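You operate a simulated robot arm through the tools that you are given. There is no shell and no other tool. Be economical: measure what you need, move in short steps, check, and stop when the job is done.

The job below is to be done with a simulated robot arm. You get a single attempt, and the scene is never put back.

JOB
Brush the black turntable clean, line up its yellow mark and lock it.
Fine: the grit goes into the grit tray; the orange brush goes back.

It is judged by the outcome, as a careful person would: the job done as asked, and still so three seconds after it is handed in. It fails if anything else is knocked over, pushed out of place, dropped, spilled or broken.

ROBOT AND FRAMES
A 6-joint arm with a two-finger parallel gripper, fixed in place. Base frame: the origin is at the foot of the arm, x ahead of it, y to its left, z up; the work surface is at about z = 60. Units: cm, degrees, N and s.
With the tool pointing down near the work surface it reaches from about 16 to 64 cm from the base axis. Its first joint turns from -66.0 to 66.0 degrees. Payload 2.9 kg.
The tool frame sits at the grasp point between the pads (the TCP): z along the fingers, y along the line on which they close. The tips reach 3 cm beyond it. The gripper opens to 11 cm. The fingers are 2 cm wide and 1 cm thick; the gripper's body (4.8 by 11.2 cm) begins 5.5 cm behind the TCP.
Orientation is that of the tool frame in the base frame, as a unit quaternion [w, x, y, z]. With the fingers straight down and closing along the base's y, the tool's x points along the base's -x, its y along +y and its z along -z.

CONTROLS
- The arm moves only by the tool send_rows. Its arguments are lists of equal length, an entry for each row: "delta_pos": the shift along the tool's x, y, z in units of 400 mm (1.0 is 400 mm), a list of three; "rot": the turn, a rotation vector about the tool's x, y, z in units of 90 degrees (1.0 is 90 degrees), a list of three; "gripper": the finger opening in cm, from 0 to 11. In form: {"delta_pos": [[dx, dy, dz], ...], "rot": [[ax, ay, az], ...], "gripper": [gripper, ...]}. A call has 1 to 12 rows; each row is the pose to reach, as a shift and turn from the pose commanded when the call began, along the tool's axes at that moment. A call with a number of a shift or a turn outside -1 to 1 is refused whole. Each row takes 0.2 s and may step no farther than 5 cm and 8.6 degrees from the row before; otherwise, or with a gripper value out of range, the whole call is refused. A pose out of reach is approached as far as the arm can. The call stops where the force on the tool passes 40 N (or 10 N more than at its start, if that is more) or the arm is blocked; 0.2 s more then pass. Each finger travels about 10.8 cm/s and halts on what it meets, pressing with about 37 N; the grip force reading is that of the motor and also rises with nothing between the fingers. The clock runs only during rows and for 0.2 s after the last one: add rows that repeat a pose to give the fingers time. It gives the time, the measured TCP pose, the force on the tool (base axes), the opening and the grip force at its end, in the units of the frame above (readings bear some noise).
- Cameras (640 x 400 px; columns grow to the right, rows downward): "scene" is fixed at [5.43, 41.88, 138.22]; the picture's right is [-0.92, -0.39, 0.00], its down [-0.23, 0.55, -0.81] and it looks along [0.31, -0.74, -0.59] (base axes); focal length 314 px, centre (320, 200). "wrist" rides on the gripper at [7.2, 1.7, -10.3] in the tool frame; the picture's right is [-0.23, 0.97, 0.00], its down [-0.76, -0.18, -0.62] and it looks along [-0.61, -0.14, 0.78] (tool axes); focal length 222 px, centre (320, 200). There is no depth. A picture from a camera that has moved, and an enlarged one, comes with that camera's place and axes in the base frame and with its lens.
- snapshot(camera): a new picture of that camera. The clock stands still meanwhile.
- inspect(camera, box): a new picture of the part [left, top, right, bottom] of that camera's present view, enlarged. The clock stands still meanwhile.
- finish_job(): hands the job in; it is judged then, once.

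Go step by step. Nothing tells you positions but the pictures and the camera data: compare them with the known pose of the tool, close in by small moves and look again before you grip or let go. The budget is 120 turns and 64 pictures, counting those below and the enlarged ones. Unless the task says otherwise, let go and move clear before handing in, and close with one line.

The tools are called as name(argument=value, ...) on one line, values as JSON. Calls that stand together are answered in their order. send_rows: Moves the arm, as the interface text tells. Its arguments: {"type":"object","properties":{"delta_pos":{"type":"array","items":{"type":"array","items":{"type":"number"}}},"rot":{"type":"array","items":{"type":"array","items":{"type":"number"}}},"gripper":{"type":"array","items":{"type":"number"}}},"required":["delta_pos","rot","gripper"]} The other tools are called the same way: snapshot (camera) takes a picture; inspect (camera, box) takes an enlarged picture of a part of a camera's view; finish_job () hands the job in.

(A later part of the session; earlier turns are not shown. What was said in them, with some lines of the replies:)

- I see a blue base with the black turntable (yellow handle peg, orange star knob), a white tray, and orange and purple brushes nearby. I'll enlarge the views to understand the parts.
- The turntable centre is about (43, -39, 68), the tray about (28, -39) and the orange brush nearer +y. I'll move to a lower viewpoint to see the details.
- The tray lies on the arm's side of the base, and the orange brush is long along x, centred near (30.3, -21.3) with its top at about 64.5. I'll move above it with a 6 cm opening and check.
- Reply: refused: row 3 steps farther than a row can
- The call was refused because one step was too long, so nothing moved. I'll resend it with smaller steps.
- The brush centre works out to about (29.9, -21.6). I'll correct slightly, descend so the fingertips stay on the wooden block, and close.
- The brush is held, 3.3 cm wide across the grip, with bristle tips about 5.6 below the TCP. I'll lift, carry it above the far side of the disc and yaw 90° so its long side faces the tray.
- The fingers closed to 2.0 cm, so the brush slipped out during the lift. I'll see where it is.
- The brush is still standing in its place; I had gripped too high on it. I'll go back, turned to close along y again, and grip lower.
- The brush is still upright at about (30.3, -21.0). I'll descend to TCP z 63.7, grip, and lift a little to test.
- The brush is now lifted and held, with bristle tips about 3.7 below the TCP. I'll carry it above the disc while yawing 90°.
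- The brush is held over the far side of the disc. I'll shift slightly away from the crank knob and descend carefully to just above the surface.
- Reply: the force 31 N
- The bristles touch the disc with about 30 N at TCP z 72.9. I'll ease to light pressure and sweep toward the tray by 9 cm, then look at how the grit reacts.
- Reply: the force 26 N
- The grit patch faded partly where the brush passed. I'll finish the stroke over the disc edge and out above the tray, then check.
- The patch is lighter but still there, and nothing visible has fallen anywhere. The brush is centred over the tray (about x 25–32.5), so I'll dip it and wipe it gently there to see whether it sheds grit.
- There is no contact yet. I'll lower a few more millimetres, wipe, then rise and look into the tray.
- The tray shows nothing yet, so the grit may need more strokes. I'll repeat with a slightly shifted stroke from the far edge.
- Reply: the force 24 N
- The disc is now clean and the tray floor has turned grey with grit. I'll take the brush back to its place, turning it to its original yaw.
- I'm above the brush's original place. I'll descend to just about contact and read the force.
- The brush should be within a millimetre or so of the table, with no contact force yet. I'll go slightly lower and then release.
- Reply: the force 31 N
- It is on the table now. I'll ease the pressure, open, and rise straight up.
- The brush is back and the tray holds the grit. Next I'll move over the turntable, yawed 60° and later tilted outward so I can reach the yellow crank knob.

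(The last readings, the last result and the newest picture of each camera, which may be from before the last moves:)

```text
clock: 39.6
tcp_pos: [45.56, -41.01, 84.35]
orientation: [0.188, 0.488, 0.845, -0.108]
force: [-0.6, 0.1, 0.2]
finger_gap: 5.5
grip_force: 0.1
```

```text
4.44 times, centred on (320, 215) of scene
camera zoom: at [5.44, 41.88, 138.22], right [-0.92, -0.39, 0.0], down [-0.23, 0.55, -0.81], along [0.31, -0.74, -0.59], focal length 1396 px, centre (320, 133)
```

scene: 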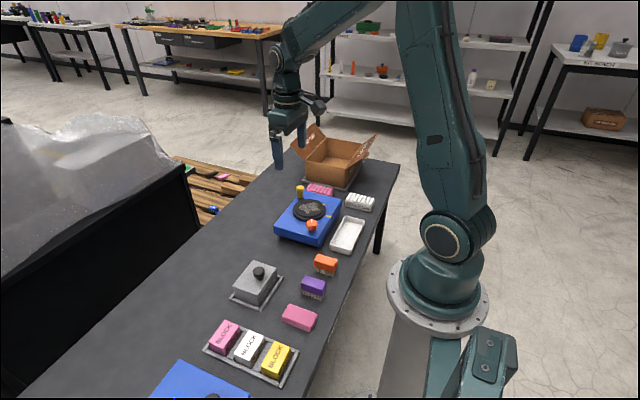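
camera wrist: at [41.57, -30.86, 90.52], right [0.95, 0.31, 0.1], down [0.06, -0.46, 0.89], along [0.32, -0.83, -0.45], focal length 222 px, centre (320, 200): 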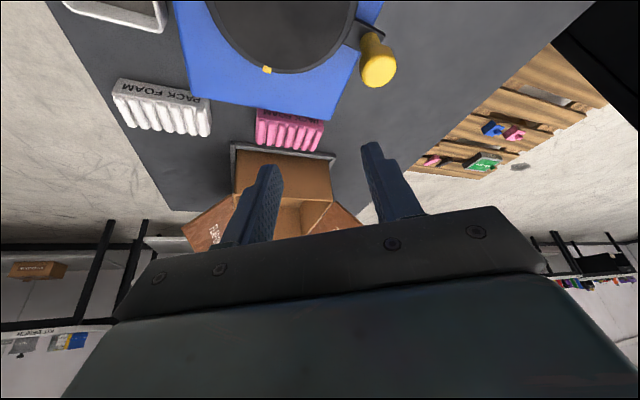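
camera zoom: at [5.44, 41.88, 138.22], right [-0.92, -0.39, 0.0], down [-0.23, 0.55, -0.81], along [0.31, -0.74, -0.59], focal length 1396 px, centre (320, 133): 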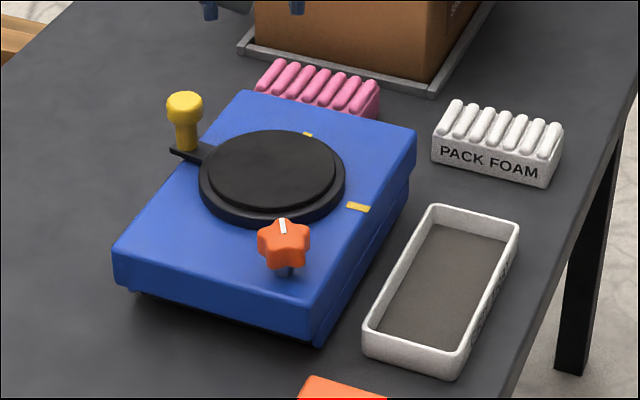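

The brush turned the disc about 35° counter-clockwise. The crank knob top is now near (51.5, -39.8, 73.2), and the disc needs roughly 82° clockwise. I'll hover over the knob with the fingers straddling it.

send_rows(delta_pos=[[0.004, 0.048, 0.047], [0.009, 0.096, 0.094], [0.013, 0.1437, 0.1414]], rot=[[-0.0188, 0, -0.0403], [-0.0375, 0, -0.0805], [-0.0563, 0, -0.1208]], gripper=[5.5, 5.5, 5.5])

snapshot(camera="wrist")

inspect(camera="scene", box=[250, 140, 370, 230])

```text
clock: 40.4
tcp_pos: [51.54, -39.7, 78.67]
orientation: [0.198, 0.396, 0.892, -0.087]
force: [0.1, -0.2, -0.6]
finger_gap: 5.5
grip_force: 0.1
```

```text
25 pictures are left
camera wrist: at [45.4, -30.61, 85.0], right [0.86, 0.5, 0.1], down [0.15, -0.44, 0.89], along [0.49, -0.75, -0.45], focal length 222 px, centre (320, 200)
```

wrist: 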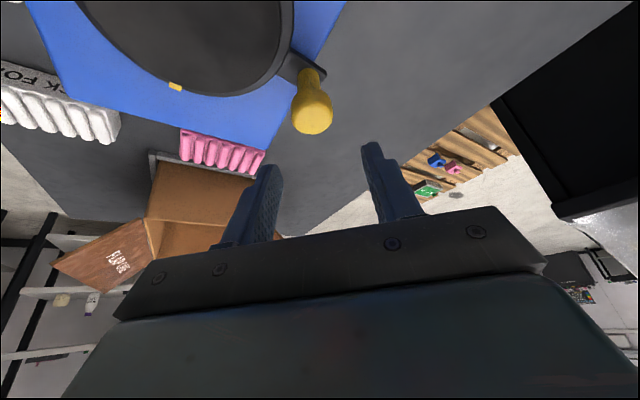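

```text
4.44 times, centred on (310, 185) of scene
camera zoom: at [5.43, 41.88, 138.22], right [-0.92, -0.39, 0.0], down [-0.23, 0.55, -0.81], along [0.31, -0.74, -0.59], focal length 1396 px, centre (364, 267)
```

zoom: 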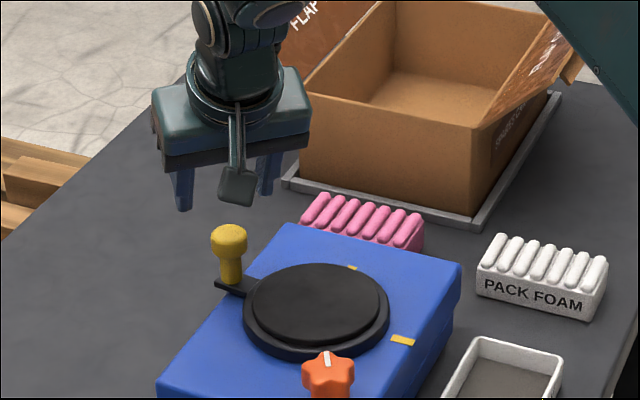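

The knob sits directly under the tool point. I'll descend vertically to z 71.8, straddling it, and then narrow the fingers to 3.3 cm.

send_rows(delta_pos=[[0.022, 0, 0.047], [0.044, 0, 0.094], [0.06, 0, 0.13], [0.0726, 0, 0.1556], [0.0726, 0, 0.1556], [0.0726, 0, 0.1556]], rot=[[0, 0, 0], [0, 0, 0], [0, 0, 0], [0, 0, 0], [0, 0, 0], [0, 0, 0]], gripper=[5.5, 5.5, 5.5, 5.5, 4.5, 3.5])

snapshot(camera="wrist")

inspect(camera="scene", box=[250, 140, 370, 230])

```text
clock: 41.8
tcp_pos: [51.52, -39.88, 71.98]
orientation: [0.198, 0.397, 0.892, -0.087]
force: [-0.5, -0.4, 0.6]
finger_gap: 3.5
grip_force: 0.0
```

```text
23 pictures are left
camera wrist: at [45.48, -30.77, 78.25], right [0.86, 0.5, 0.1], down [0.15, -0.44, 0.89], along [0.48, -0.75, -0.45], focal length 222 px, centre (320, 200)
```

wrist: 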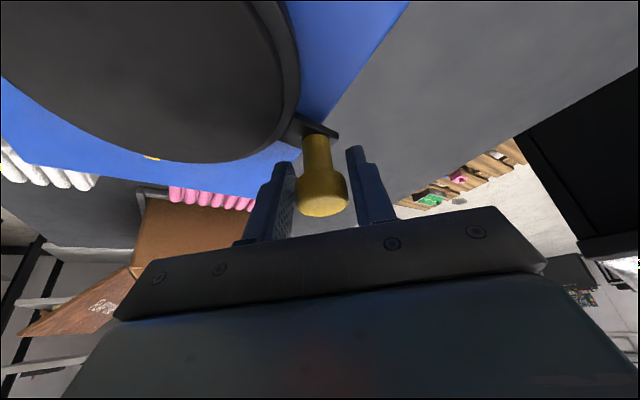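

```text
4.44 times, centred on (310, 185) of scene
camera zoom: at [5.43, 41.88, 138.22], right [-0.92, -0.39, 0.0], down [-0.23, 0.55, -0.81], along [0.31, -0.74, -0.59], focal length 1396 px, centre (364, 267)
```

zoom: 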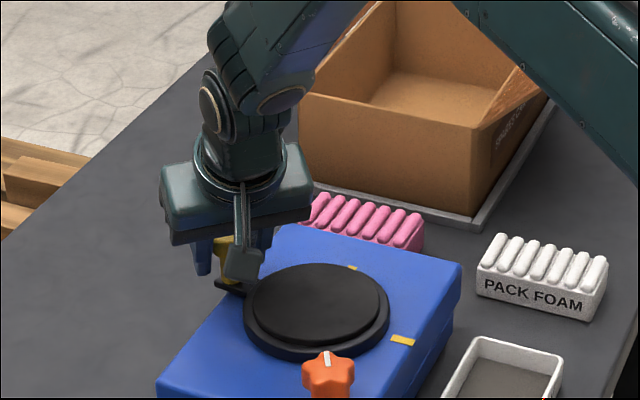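

The knob is between the fingers with the lever visible below. I'll drag it clockwise along the arc to about -46° first, then check.

send_rows(delta_pos=[[-0.0072, -0.0106, 0.0034], [-0.0144, -0.0212, 0.0067], [-0.02, -0.032, 0.0093], [-0.0253, -0.0426, 0.0118], [-0.0303, -0.0556, 0.0141], [-0.0349, -0.0687, 0.0163], [-0.038, -0.0823, 0.0178], [-0.0411, -0.096, 0.0192], [-0.0426, -0.11, 0.0199], [-0.0437, -0.124, 0.0204]], rot=[[0, 0, 0], [0, 0, 0], [0, 0, 0], [0, 0, 0], [0, 0, 0], [0, 0, 0], [0, 0, 0], [0, 0, 0], [0, 0, 0], [0, 0, 0]], gripper=[3.5, 3.5, 3.5, 3.5, 3.5, 3.5, 3.5, 3.5, 3.5, 3.5])

inspect(camera="scene", box=[250, 140, 370, 230])

```text
clock: 44.0
tcp_pos: [49.22, -44.63, 72.02]
orientation: [0.199, 0.397, 0.892, -0.088]
force: [1.6, -0.5, 0.3]
finger_gap: 3.52
grip_force: 0.3
```

```text
4.44 times, centred on (310, 185) of scene
camera zoom: at [5.44, 41.88, 138.22], right [-0.92, -0.39, 0.0], down [-0.23, 0.55, -0.81], along [0.31, -0.74, -0.59], focal length 1396 px, centre (364, 267)
```

zoom: 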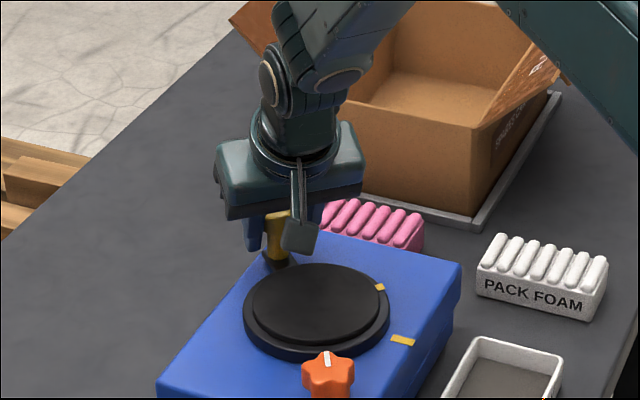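

The mark is following with little force. I'll continue to about -84°.

send_rows(delta_pos=[[0.0004, -0.014, -0.0002], [0.0009, -0.0281, -0.0004], [0.0031, -0.042, -0.0014], [0.0053, -0.0558, -0.0025], [0.0091, -0.0692, -0.0042], [0.0132, -0.0826, -0.0062], [0.0187, -0.0953, -0.0087], [0.0244, -0.1079, -0.0114], [0.0295, -0.117, -0.0138], [0.0348, -0.1256, -0.0162]], rot=[[0, 0, 0], [0, 0, 0], [0, 0, 0], [0, 0, 0], [0, 0, 0], [0, 0, 0], [0, 0, 0], [0, 0, 0], [0, 0, 0], [0, 0, 0]], gripper=[3.5, 3.5, 3.5, 3.5, 3.5, 3.5, 3.5, 3.5, 3.5, 3.5])

inspect(camera="scene", box=[290, 170, 370, 230])

```text
clock: 46.2
tcp_pos: [44.46, -46.89, 71.98]
orientation: [0.198, 0.397, 0.892, -0.088]
force: [0.1, -0.3, 0.3]
finger_gap: 3.52
grip_force: 0.0
```

```text
6.67 times, centred on (330, 200) of scene
camera zoom: at [5.44, 41.88, 138.22], right [-0.92, -0.39, 0.0], down [-0.23, 0.55, -0.81], along [0.31, -0.74, -0.59], focal length 2094 px, centre (253, 200)
```

zoom: 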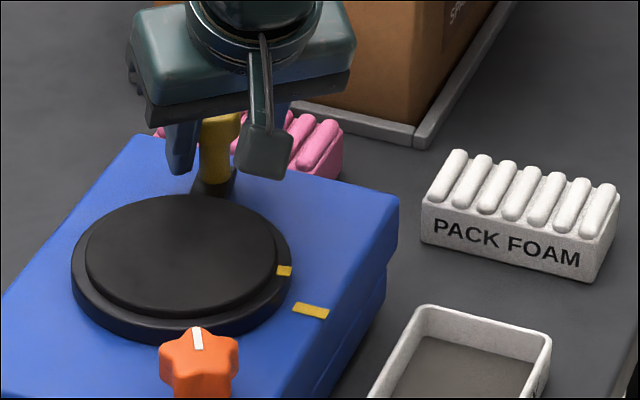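

About 10° remains, so I'll continue in small steps to -90°.

send_rows(delta_pos=[[0.004, -0.0056, -0.0018], [0.0079, -0.0111, -0.0037], [0.0121, -0.0164, -0.0056]], rot=[[0, 0, 0], [0, 0, 0], [0, 0, 0]], gripper=[3.5, 3.5, 3.5])

inspect(camera="scene", box=[310, 190, 350, 220])

```text
clock: 47.0
tcp_pos: [43.69, -46.9, 72.12]
orientation: [0.198, 0.397, 0.892, -0.088]
force: [0.5, 0.4, 0.1]
finger_gap: 3.53
grip_force: 0.2
```

```text
13.33 times, centred on (330, 205) of scene
camera zoom: at [5.44, 41.88, 138.22], right [-0.92, -0.39, 0.0], down [-0.23, 0.55, -0.81], along [0.31, -0.74, -0.59], focal length 4188 px, centre (187, 133)
```

zoom: 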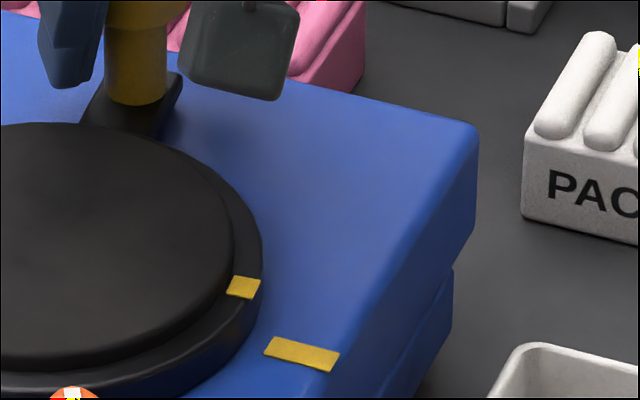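

About 6–7° is left, accounting for the rim being higher than the base mark. I'll move another 6°, then lift off vertically to verify with the wrist camera.

send_rows(delta_pos=[[0.0068, -0.0075, -0.0032], [0.0135, -0.0149, -0.0063], [0.0135, -0.0149, -0.0063]], rot=[[0, 0, 0], [0, 0, 0], [0, 0, 0]], gripper=[3.5, 3.5, 3.5])

inspect(camera="scene", box=[310, 190, 350, 220])

```text
clock: 47.8
tcp_pos: [42.76, -46.73, 72.1]
orientation: [0.197, 0.397, 0.892, -0.088]
force: [0.2, 0.3, -0.2]
finger_gap: 3.52
grip_force: 0.2
```

```text
13.33 times, centred on (330, 205) of scene
camera zoom: at [5.44, 41.88, 138.22], right [-0.92, -0.39, 0.0], down [-0.23, 0.55, -0.81], along [0.31, -0.74, -0.59], focal length 4188 px, centre (187, 133)
```

zoom: 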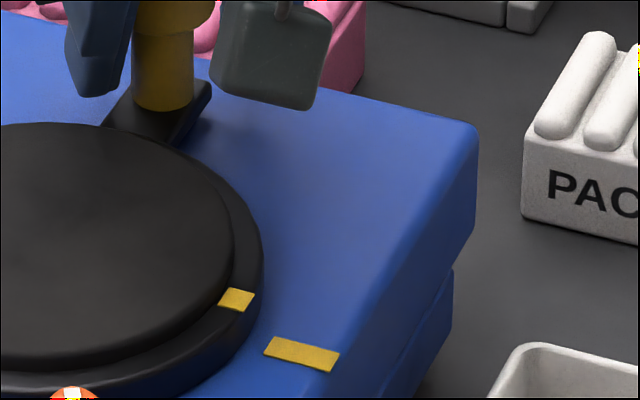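

The mark is close to lined up. I'll open and lift straight off the knob, then take the tool upright to view the marks in line.

send_rows(delta_pos=[[0, 0, 0], [0, 0, 0], [-0.028, 0, -0.06], [-0.056, 0, -0.12], [-0.0845, 0, -0.181], [-0.1268, 0, -0.2718]], rot=[[0, 0, 0], [0, 0, 0], [0, 0, 0], [0, 0, 0], [0, 0, 0], [0, 0, 0]], gripper=[5, 5.5, 5.5, 5.5, 5.5, 5.5])

send_rows(delta_pos=[[0, 0, 0], [0, 0, 0], [0, 0, 0]], rot=[[0, 0.0926, 0], [0, 0.185, 0], [0, 0.2778, 0]], gripper=[5.5, 5.5, 5.5])

```text
clock: 49.2
tcp_pos: [42.74, -46.87, 84.06]
orientation: [0.199, 0.397, 0.892, -0.089]
force: [-0.4, 0.1, -0.5]
finger_gap: 5.51
grip_force: 0.0
```

```text
clock: 50.0
tcp_pos: [42.74, -46.79, 84.07]
orientation: [0.0, 0.407, 0.913, 0.0]
force: [-0.5, -0.1, 1.3]
finger_gap: 5.49
grip_force: 0.1
```

send_rows(delta_pos=[[0.0578, -0.025, 0.008], [0.1156, -0.05, 0.016], [0.1733, -0.075, 0.025], [0.2311, -0.1, 0.033], [0.2889, -0.125, 0.042], [0.3467, -0.15, 0.05]], rot=[[0, 0, -0.0889], [0, 0, -0.1778], [0, 0, -0.2667], [0, 0, -0.3556], [0, 0, -0.4444], [0, 0, -0.5333]], gripper=[5.5, 5.5, 5.5, 5.5, 5.5, 5.5])

inspect(camera="wrist", box=[260, 100, 460, 225])

```text
clock: 51.4
tcp_pos: [28.87, -40.49, 82.13]
orientation: [0.0, -0.001, 1.0, 0.0]
force: [-0.3, 0.5, 0.9]
finger_gap: 5.53
grip_force: 0.2
```

```text
3.20 times, centred on (360, 162) of wrist
camera zoom: at [21.62, -38.88, 92.35], right [0.22, 0.97, 0.0], down [0.76, -0.18, 0.62], along [0.61, -0.14, -0.78], focal length 711 px, centre (192, 320)
```

zoom: 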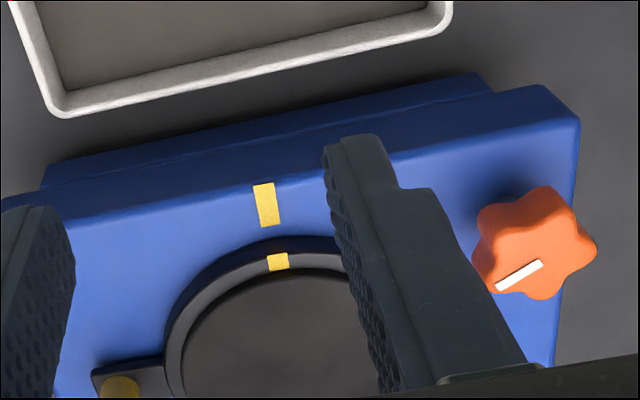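

The rim mark and base mark appear in line. I'll zoom in further to confirm and view the star knob's labels.

inspect(camera="wrist", box=[325, 145, 365, 190])

inspect(camera="scene", box=[300, 200, 350, 240])

```text
8.89 times, centred on (345, 168) of wrist
camera zoom: at [21.62, -38.88, 92.35], right [0.22, 0.97, 0.0], down [0.76, -0.18, 0.62], along [0.61, -0.14, -0.78], focal length 1974 px, centre (98, 489)
```

zoom: 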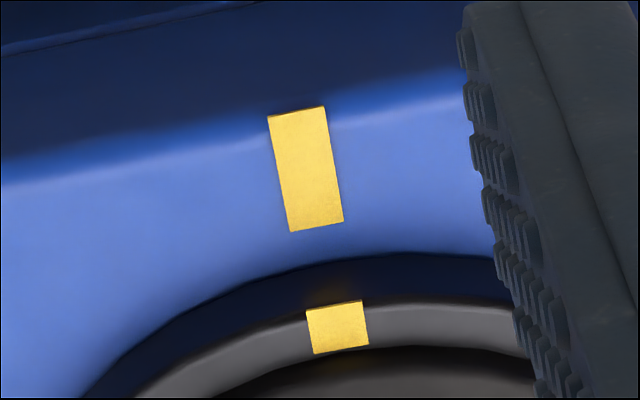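

```text
10.00 times, centred on (325, 220) of scene
camera zoom: at [5.43, 41.88, 138.22], right [-0.92, -0.39, 0.0], down [-0.23, 0.55, -0.81], along [0.31, -0.74, -0.59], focal length 3141 px, centre (270, 0)
```

zoom: 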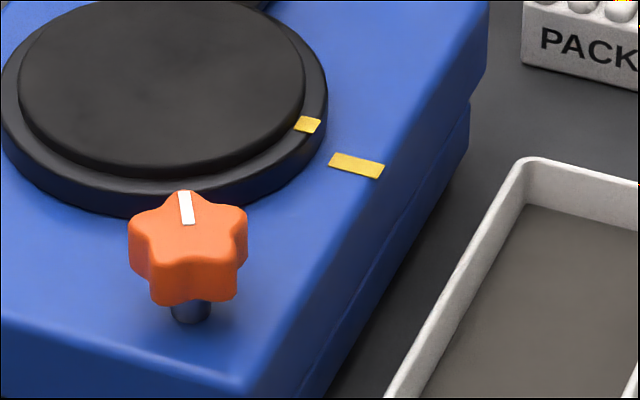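

The marks agree within about half a degree. Next is the lock: the star knob centre is about (38.45, -29.9) with its top at z 71 and its white pointer aimed at the disc. I'll hover above it, slightly yawed so the fingers meet a lobe and the opposite notch.

send_rows(delta_pos=[[-0.06, 0.066, 0.0], [-0.12, 0.132, 0.0], [-0.18, 0.198, 0.03], [-0.2395, 0.2648, 0.07], [-0.2395, 0.2648, 0.125]], rot=[[0, 0, 0.0167], [0, 0, 0.033], [0, 0, 0.05], [0, 0, 0.0667], [0, 0, 0.0667]], gripper=[5.5, 5.5, 5.5, 5.5, 5.5])

inspect(camera="wrist", box=[220, 60, 420, 220])

```text
clock: 52.6
tcp_pos: [38.63, -29.75, 76.97]
orientation: [0.0, 0.052, 0.999, 0.0]
force: [-0.9, -0.1, 0.3]
finger_gap: 5.48
grip_force: 0.1
```

```text
2.50 times, centred on (320, 140) of wrist
camera zoom: at [31.65, -27.35, 87.27], right [0.33, 0.94, 0.0], down [0.74, -0.26, 0.62], along [0.59, -0.2, -0.78], focal length 555 px, centre (320, 350)
```

zoom: 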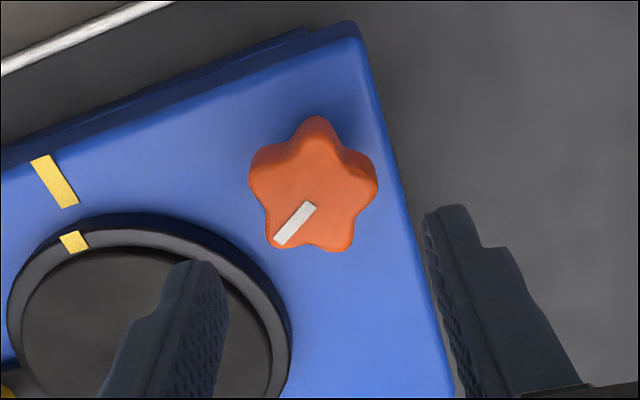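

The star centre is about (38.35, -29.85). I'll adjust, descend to z 71.3 and close on it.

send_rows(delta_pos=[[0.006, -0.002, 0.05], [0.006, -0.002, 0.1], [0.006, -0.002, 0.13], [0.006, -0.002, 0.1418], [0.006, -0.002, 0.1418], [0.006, -0.002, 0.1418], [0.006, -0.002, 0.1418], [0.006, -0.002, 0.1418]], rot=[[0, 0, 0], [0, 0, 0], [0, 0, 0], [0, 0, 0], [0, 0, 0], [0, 0, 0], [0, 0, 0], [0, 0, 0]], gripper=[5.5, 5.5, 5.5, 5.5, 4, 3, 2.5, 2.5])

inspect(camera="wrist", box=[220, 100, 420, 260])

```text
clock: 54.4
tcp_pos: [38.42, -29.78, 71.3]
orientation: [0.0, 0.053, 0.999, -0.001]
force: [2.1, 3.3, -2.1]
finger_gap: 3.62
grip_force: 45.2
```

```text
2.50 times, centred on (320, 180) of wrist
camera zoom: at [31.33, -27.5, 81.6], right [0.33, 0.94, 0.0], down [0.74, -0.26, 0.62], along [0.59, -0.2, -0.78], focal length 555 px, centre (320, 250)
```

zoom: 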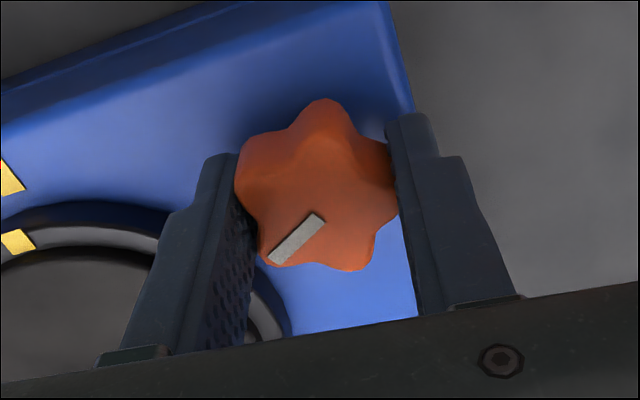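

The knob is held firmly. I'll turn it clockwise 45° and check.

send_rows(delta_pos=[[0, 0, 0], [0, 0, 0], [0, 0, 0], [0, 0, 0], [0, 0, 0], [0, 0, 0]], rot=[[0, 0, 0.083], [0, 0, 0.167], [0, 0, 0.25], [0, 0, 0.333], [0, 0, 0.417], [0, 0, 0.5]], gripper=[2.5, 2.5, 2.5, 2.5, 2.5, 2.5])

inspect(camera="wrist", box=[220, 100, 420, 260])

```text
clock: 55.8
tcp_pos: [38.44, -29.88, 71.38]
orientation: [-0.002, 0.431, 0.902, 0.001]
force: [1.7, 12.6, -11.7]
finger_gap: 3.59
grip_force: 45.4
```

```text
2.50 times, centred on (320, 180) of wrist
camera zoom: at [35.12, -23.31, 81.63], right [0.9, 0.43, 0.0], down [0.34, -0.71, 0.62], along [0.27, -0.56, -0.78], focal length 555 px, centre (320, 250)
```

zoom: 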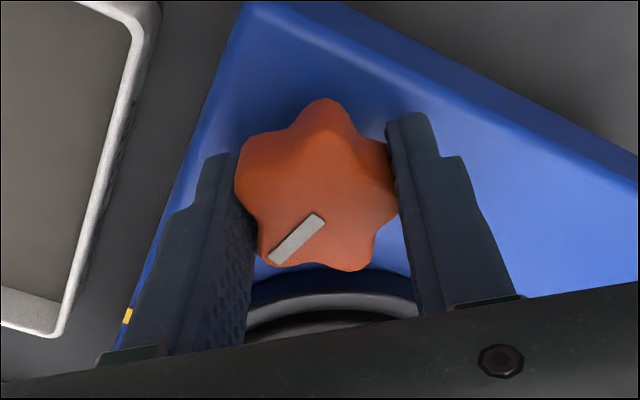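

The knob turns with the gripper, and the slight downward pull suggests it is screwing down. I'll continue another 45°.

send_rows(delta_pos=[[0, 0, 0], [0, 0, 0], [0, 0, 0], [0, 0, 0], [0, 0, 0], [0, 0, 0]], rot=[[0, 0, 0.083], [0, 0, 0.167], [0, 0, 0.25], [0, 0, 0.333], [0, 0, 0.417], [0, 0, 0.5]], gripper=[2.5, 2.5, 2.5, 2.5, 2.5, 2.5])

inspect(camera="wrist", box=[220, 100, 420, 260])

```text
clock: 57.2
tcp_pos: [38.27, -29.93, 71.34]
orientation: [-0.001, 0.744, 0.668, 0.001]
force: [-3.5, 10.5, -9.7]
finger_gap: 3.61
grip_force: 44.9
```

```text
2.50 times, centred on (320, 180) of wrist
camera zoom: at [40.74, -23.0, 81.62], right [0.94, -0.33, 0.0], down [-0.26, -0.74, 0.62], along [-0.21, -0.59, -0.78], focal length 555 px, centre (320, 250)
```

zoom: 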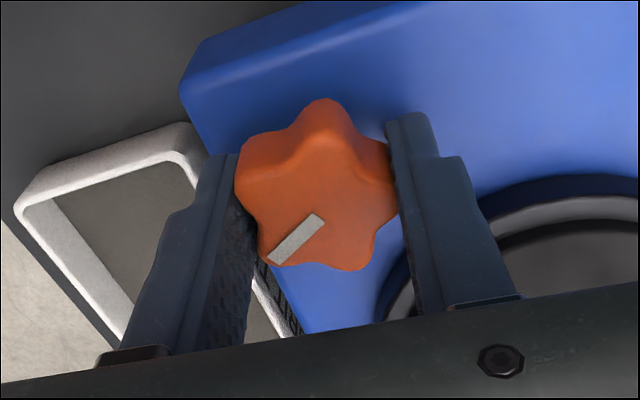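

It has turned 90° with no stop felt yet. I'll turn a further 24° carefully to look for a stop.

send_rows(delta_pos=[[0, 0, 0], [0, 0, 0], [0, 0, 0], [0, 0, 0], [0, 0, 0]], rot=[[0, 0, 0.055], [0, 0, 0.11], [0, 0, 0.165], [0, 0, 0.22], [0, 0, 0.275]], gripper=[2.5, 2.5, 2.5, 2.5, 2.5])

inspect(camera="wrist", box=[220, 100, 420, 260])

```text
clock: 58.4
tcp_pos: [38.32, -29.94, 71.43]
orientation: [-0.001, 0.87, 0.493, -0.001]
force: [-12.6, 13.5, -9.7]
finger_gap: 3.6
grip_force: 45.1
```

```text
2.50 times, centred on (320, 180) of wrist
camera zoom: at [43.44, -24.67, 81.61], right [0.72, -0.69, 0.0], down [-0.54, -0.56, 0.62], along [-0.44, -0.45, -0.78], focal length 555 px, centre (320, 250)
```

zoom: 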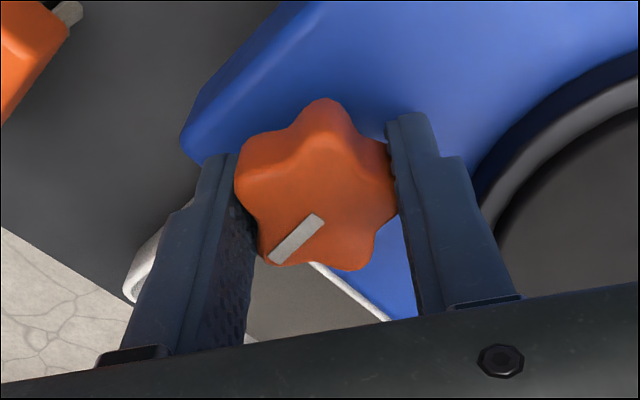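

There is still no stop and the knob follows. I'll keep turning in small increments while watching for lag.

send_rows(delta_pos=[[0, 0, 0], [0, 0, 0], [0, 0, 0], [0, 0, 0], [0, 0, 0], [0, 0, 0]], rot=[[0, 0, 0.075], [0, 0, 0.15], [0, 0, 0.225], [0, 0, 0.3], [0, 0, 0.375], [0, 0, 0.45]], gripper=[2.5, 2.5, 2.5, 2.5, 2.5, 2.5])

```text
clock: 59.8
tcp_pos: [38.26, -29.86, 71.33]
orientation: [-0.002, 0.987, 0.163, -0.001]
force: [-12.2, 16.4, -2.9]
finger_gap: 3.59
grip_force: 45.1
```

inspect(camera="wrist", box=[220, 60, 460, 260])

```text
2.00 times, centred on (340, 160) of wrist
camera zoom: at [45.67, -29.26, 81.63], right [0.1, -1.0, 0.0], down [-0.78, -0.08, 0.62], along [-0.62, -0.06, -0.78], focal length 444 px, centre (280, 280)
```

zoom: 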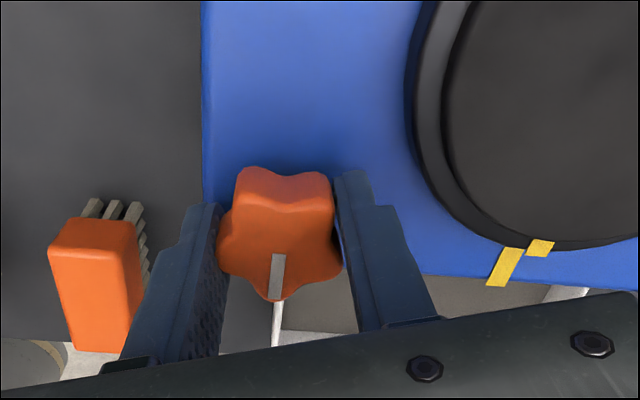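

The knob stopped following at about 120–125° of turn: its pointer now aims along -x and the fingers slipped over it, so it has reached its tight stop. I'll release, rise, and check the marks.

send_rows(delta_pos=[[0, 0, 0], [0, 0, 0], [0, 0, -0.05], [0, 0, -0.12], [0, 0, -0.2]], rot=[[0, 0, 0], [0, 0, 0], [0, 0, 0], [0, 0, 0], [0, 0, 0]], gripper=[5, 5.5, 5.5, 5.5, 5.5])

inspect(camera="scene", box=[280, 170, 380, 245])

snapshot(camera="wrist")

```text
clock: 61.0
tcp_pos: [38.26, -30.0, 79.2]
orientation: [0.0, 0.987, 0.162, 0.0]
force: [0.8, 0.1, -0.3]
finger_gap: 5.5
grip_force: 0.2
```

```text
5.33 times, centred on (330, 208) of scene
camera zoom: at [5.44, 41.88, 138.22], right [-0.92, -0.39, 0.0], down [-0.23, 0.55, -0.81], along [0.31, -0.74, -0.59], focal length 1675 px, centre (267, 160)
```

zoom: 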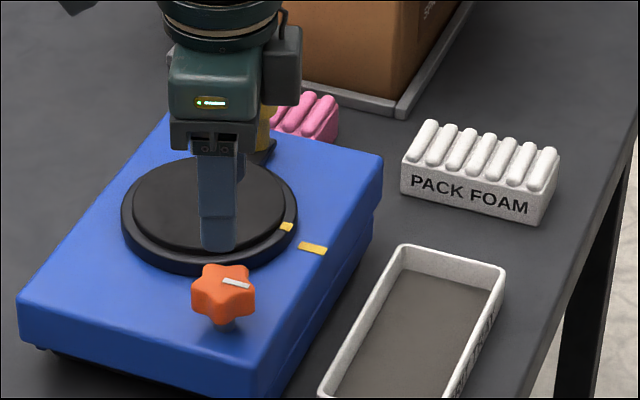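

```text
7 pictures are left
camera wrist: at [45.68, -29.48, 89.5], right [0.1, -1.0, 0.0], down [-0.78, -0.08, 0.62], along [-0.62, -0.06, -0.78], focal length 222 px, centre (320, 200)
```

wrist: 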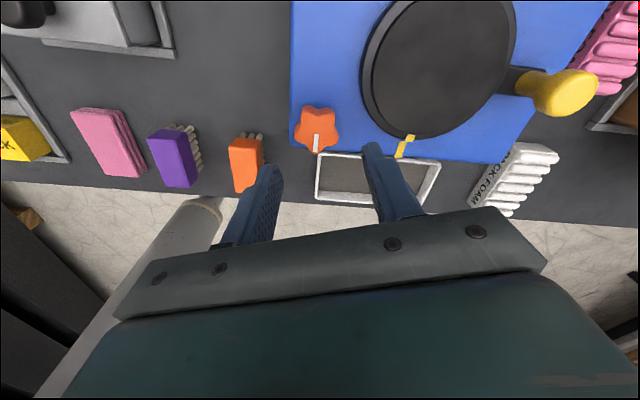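

The pointer has swung 120° to a stop. I'll check that the alignment is unchanged with the same enlarged scene view as before.

inspect(camera="scene", box=[300, 200, 350, 240])

```text
10.00 times, centred on (325, 220) of scene
camera zoom: at [5.44, 41.88, 138.22], right [-0.92, -0.39, 0.0], down [-0.23, 0.55, -0.81], along [0.31, -0.74, -0.59], focal length 3141 px, centre (270, 0)
```

zoom: 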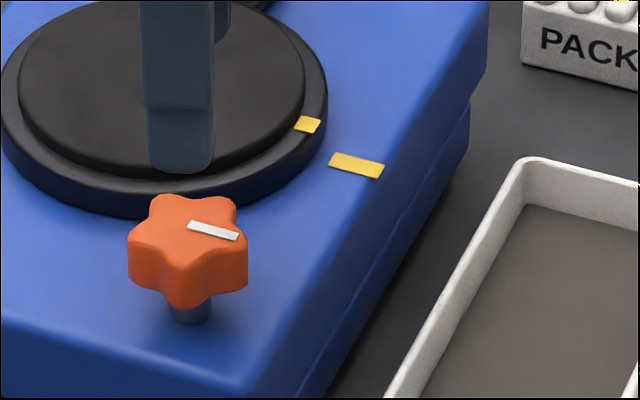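

The alignment is unchanged and the pointer sits parallel to the marks, at its stop. I'll raise the arm clear and take a last look.

send_rows(delta_pos=[[0, 0, -0.1], [0, 0, -0.2], [0, 0, -0.3], [0, 0, -0.4]], rot=[[0, 0, 0], [0, 0, 0], [0, 0, 0], [0, 0, 0]], gripper=[5.5, 5.5, 5.5, 5.5])

inspect(camera="scene", box=[190, 160, 410, 390])

inspect(camera="wrist", box=[220, 0, 500, 180])

```text
clock: 62.0
tcp_pos: [38.23, -29.99, 95.49]
orientation: [0.0, 0.987, 0.164, 0.0]
force: [0.3, -0.1, -0.2]
finger_gap: 5.49
grip_force: 0.0
```

```text
1.74 times, centred on (300, 275) of scene
camera zoom: at [5.43, 41.88, 138.22], right [-0.92, -0.39, 0.0], down [-0.23, 0.55, -0.81], along [0.31, -0.74, -0.59], focal length 546 px, centre (355, 70)
```

zoom: 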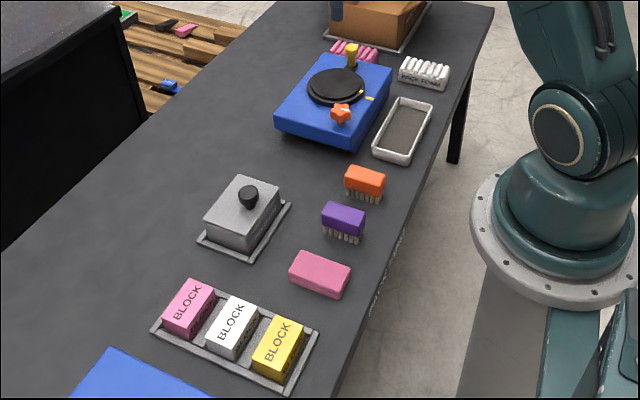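

```text
2.22 times, centred on (360, 90) of wrist
camera zoom: at [45.69, -29.41, 105.73], right [0.1, -1.0, 0.0], down [-0.78, -0.08, 0.62], along [-0.62, -0.06, -0.78], focal length 494 px, centre (231, 444)
```

zoom: 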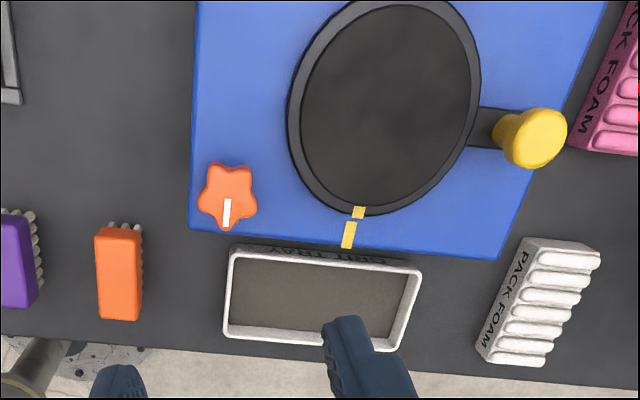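

The disc is clean, the grit is in the grit tray, the orange brush is back, the marks line up and the lock knob is turned to its stop. Everything else stands where it was, so I'm handing in.

finish_job()

```text
The job is handed in.
```

The turntable is brushed clean with the grit in its tray and the orange brush back in place; its yellow mark is lined up to within about a degree and the lock knob is turned to its stop, though I did not test the lock by pushing the crank.
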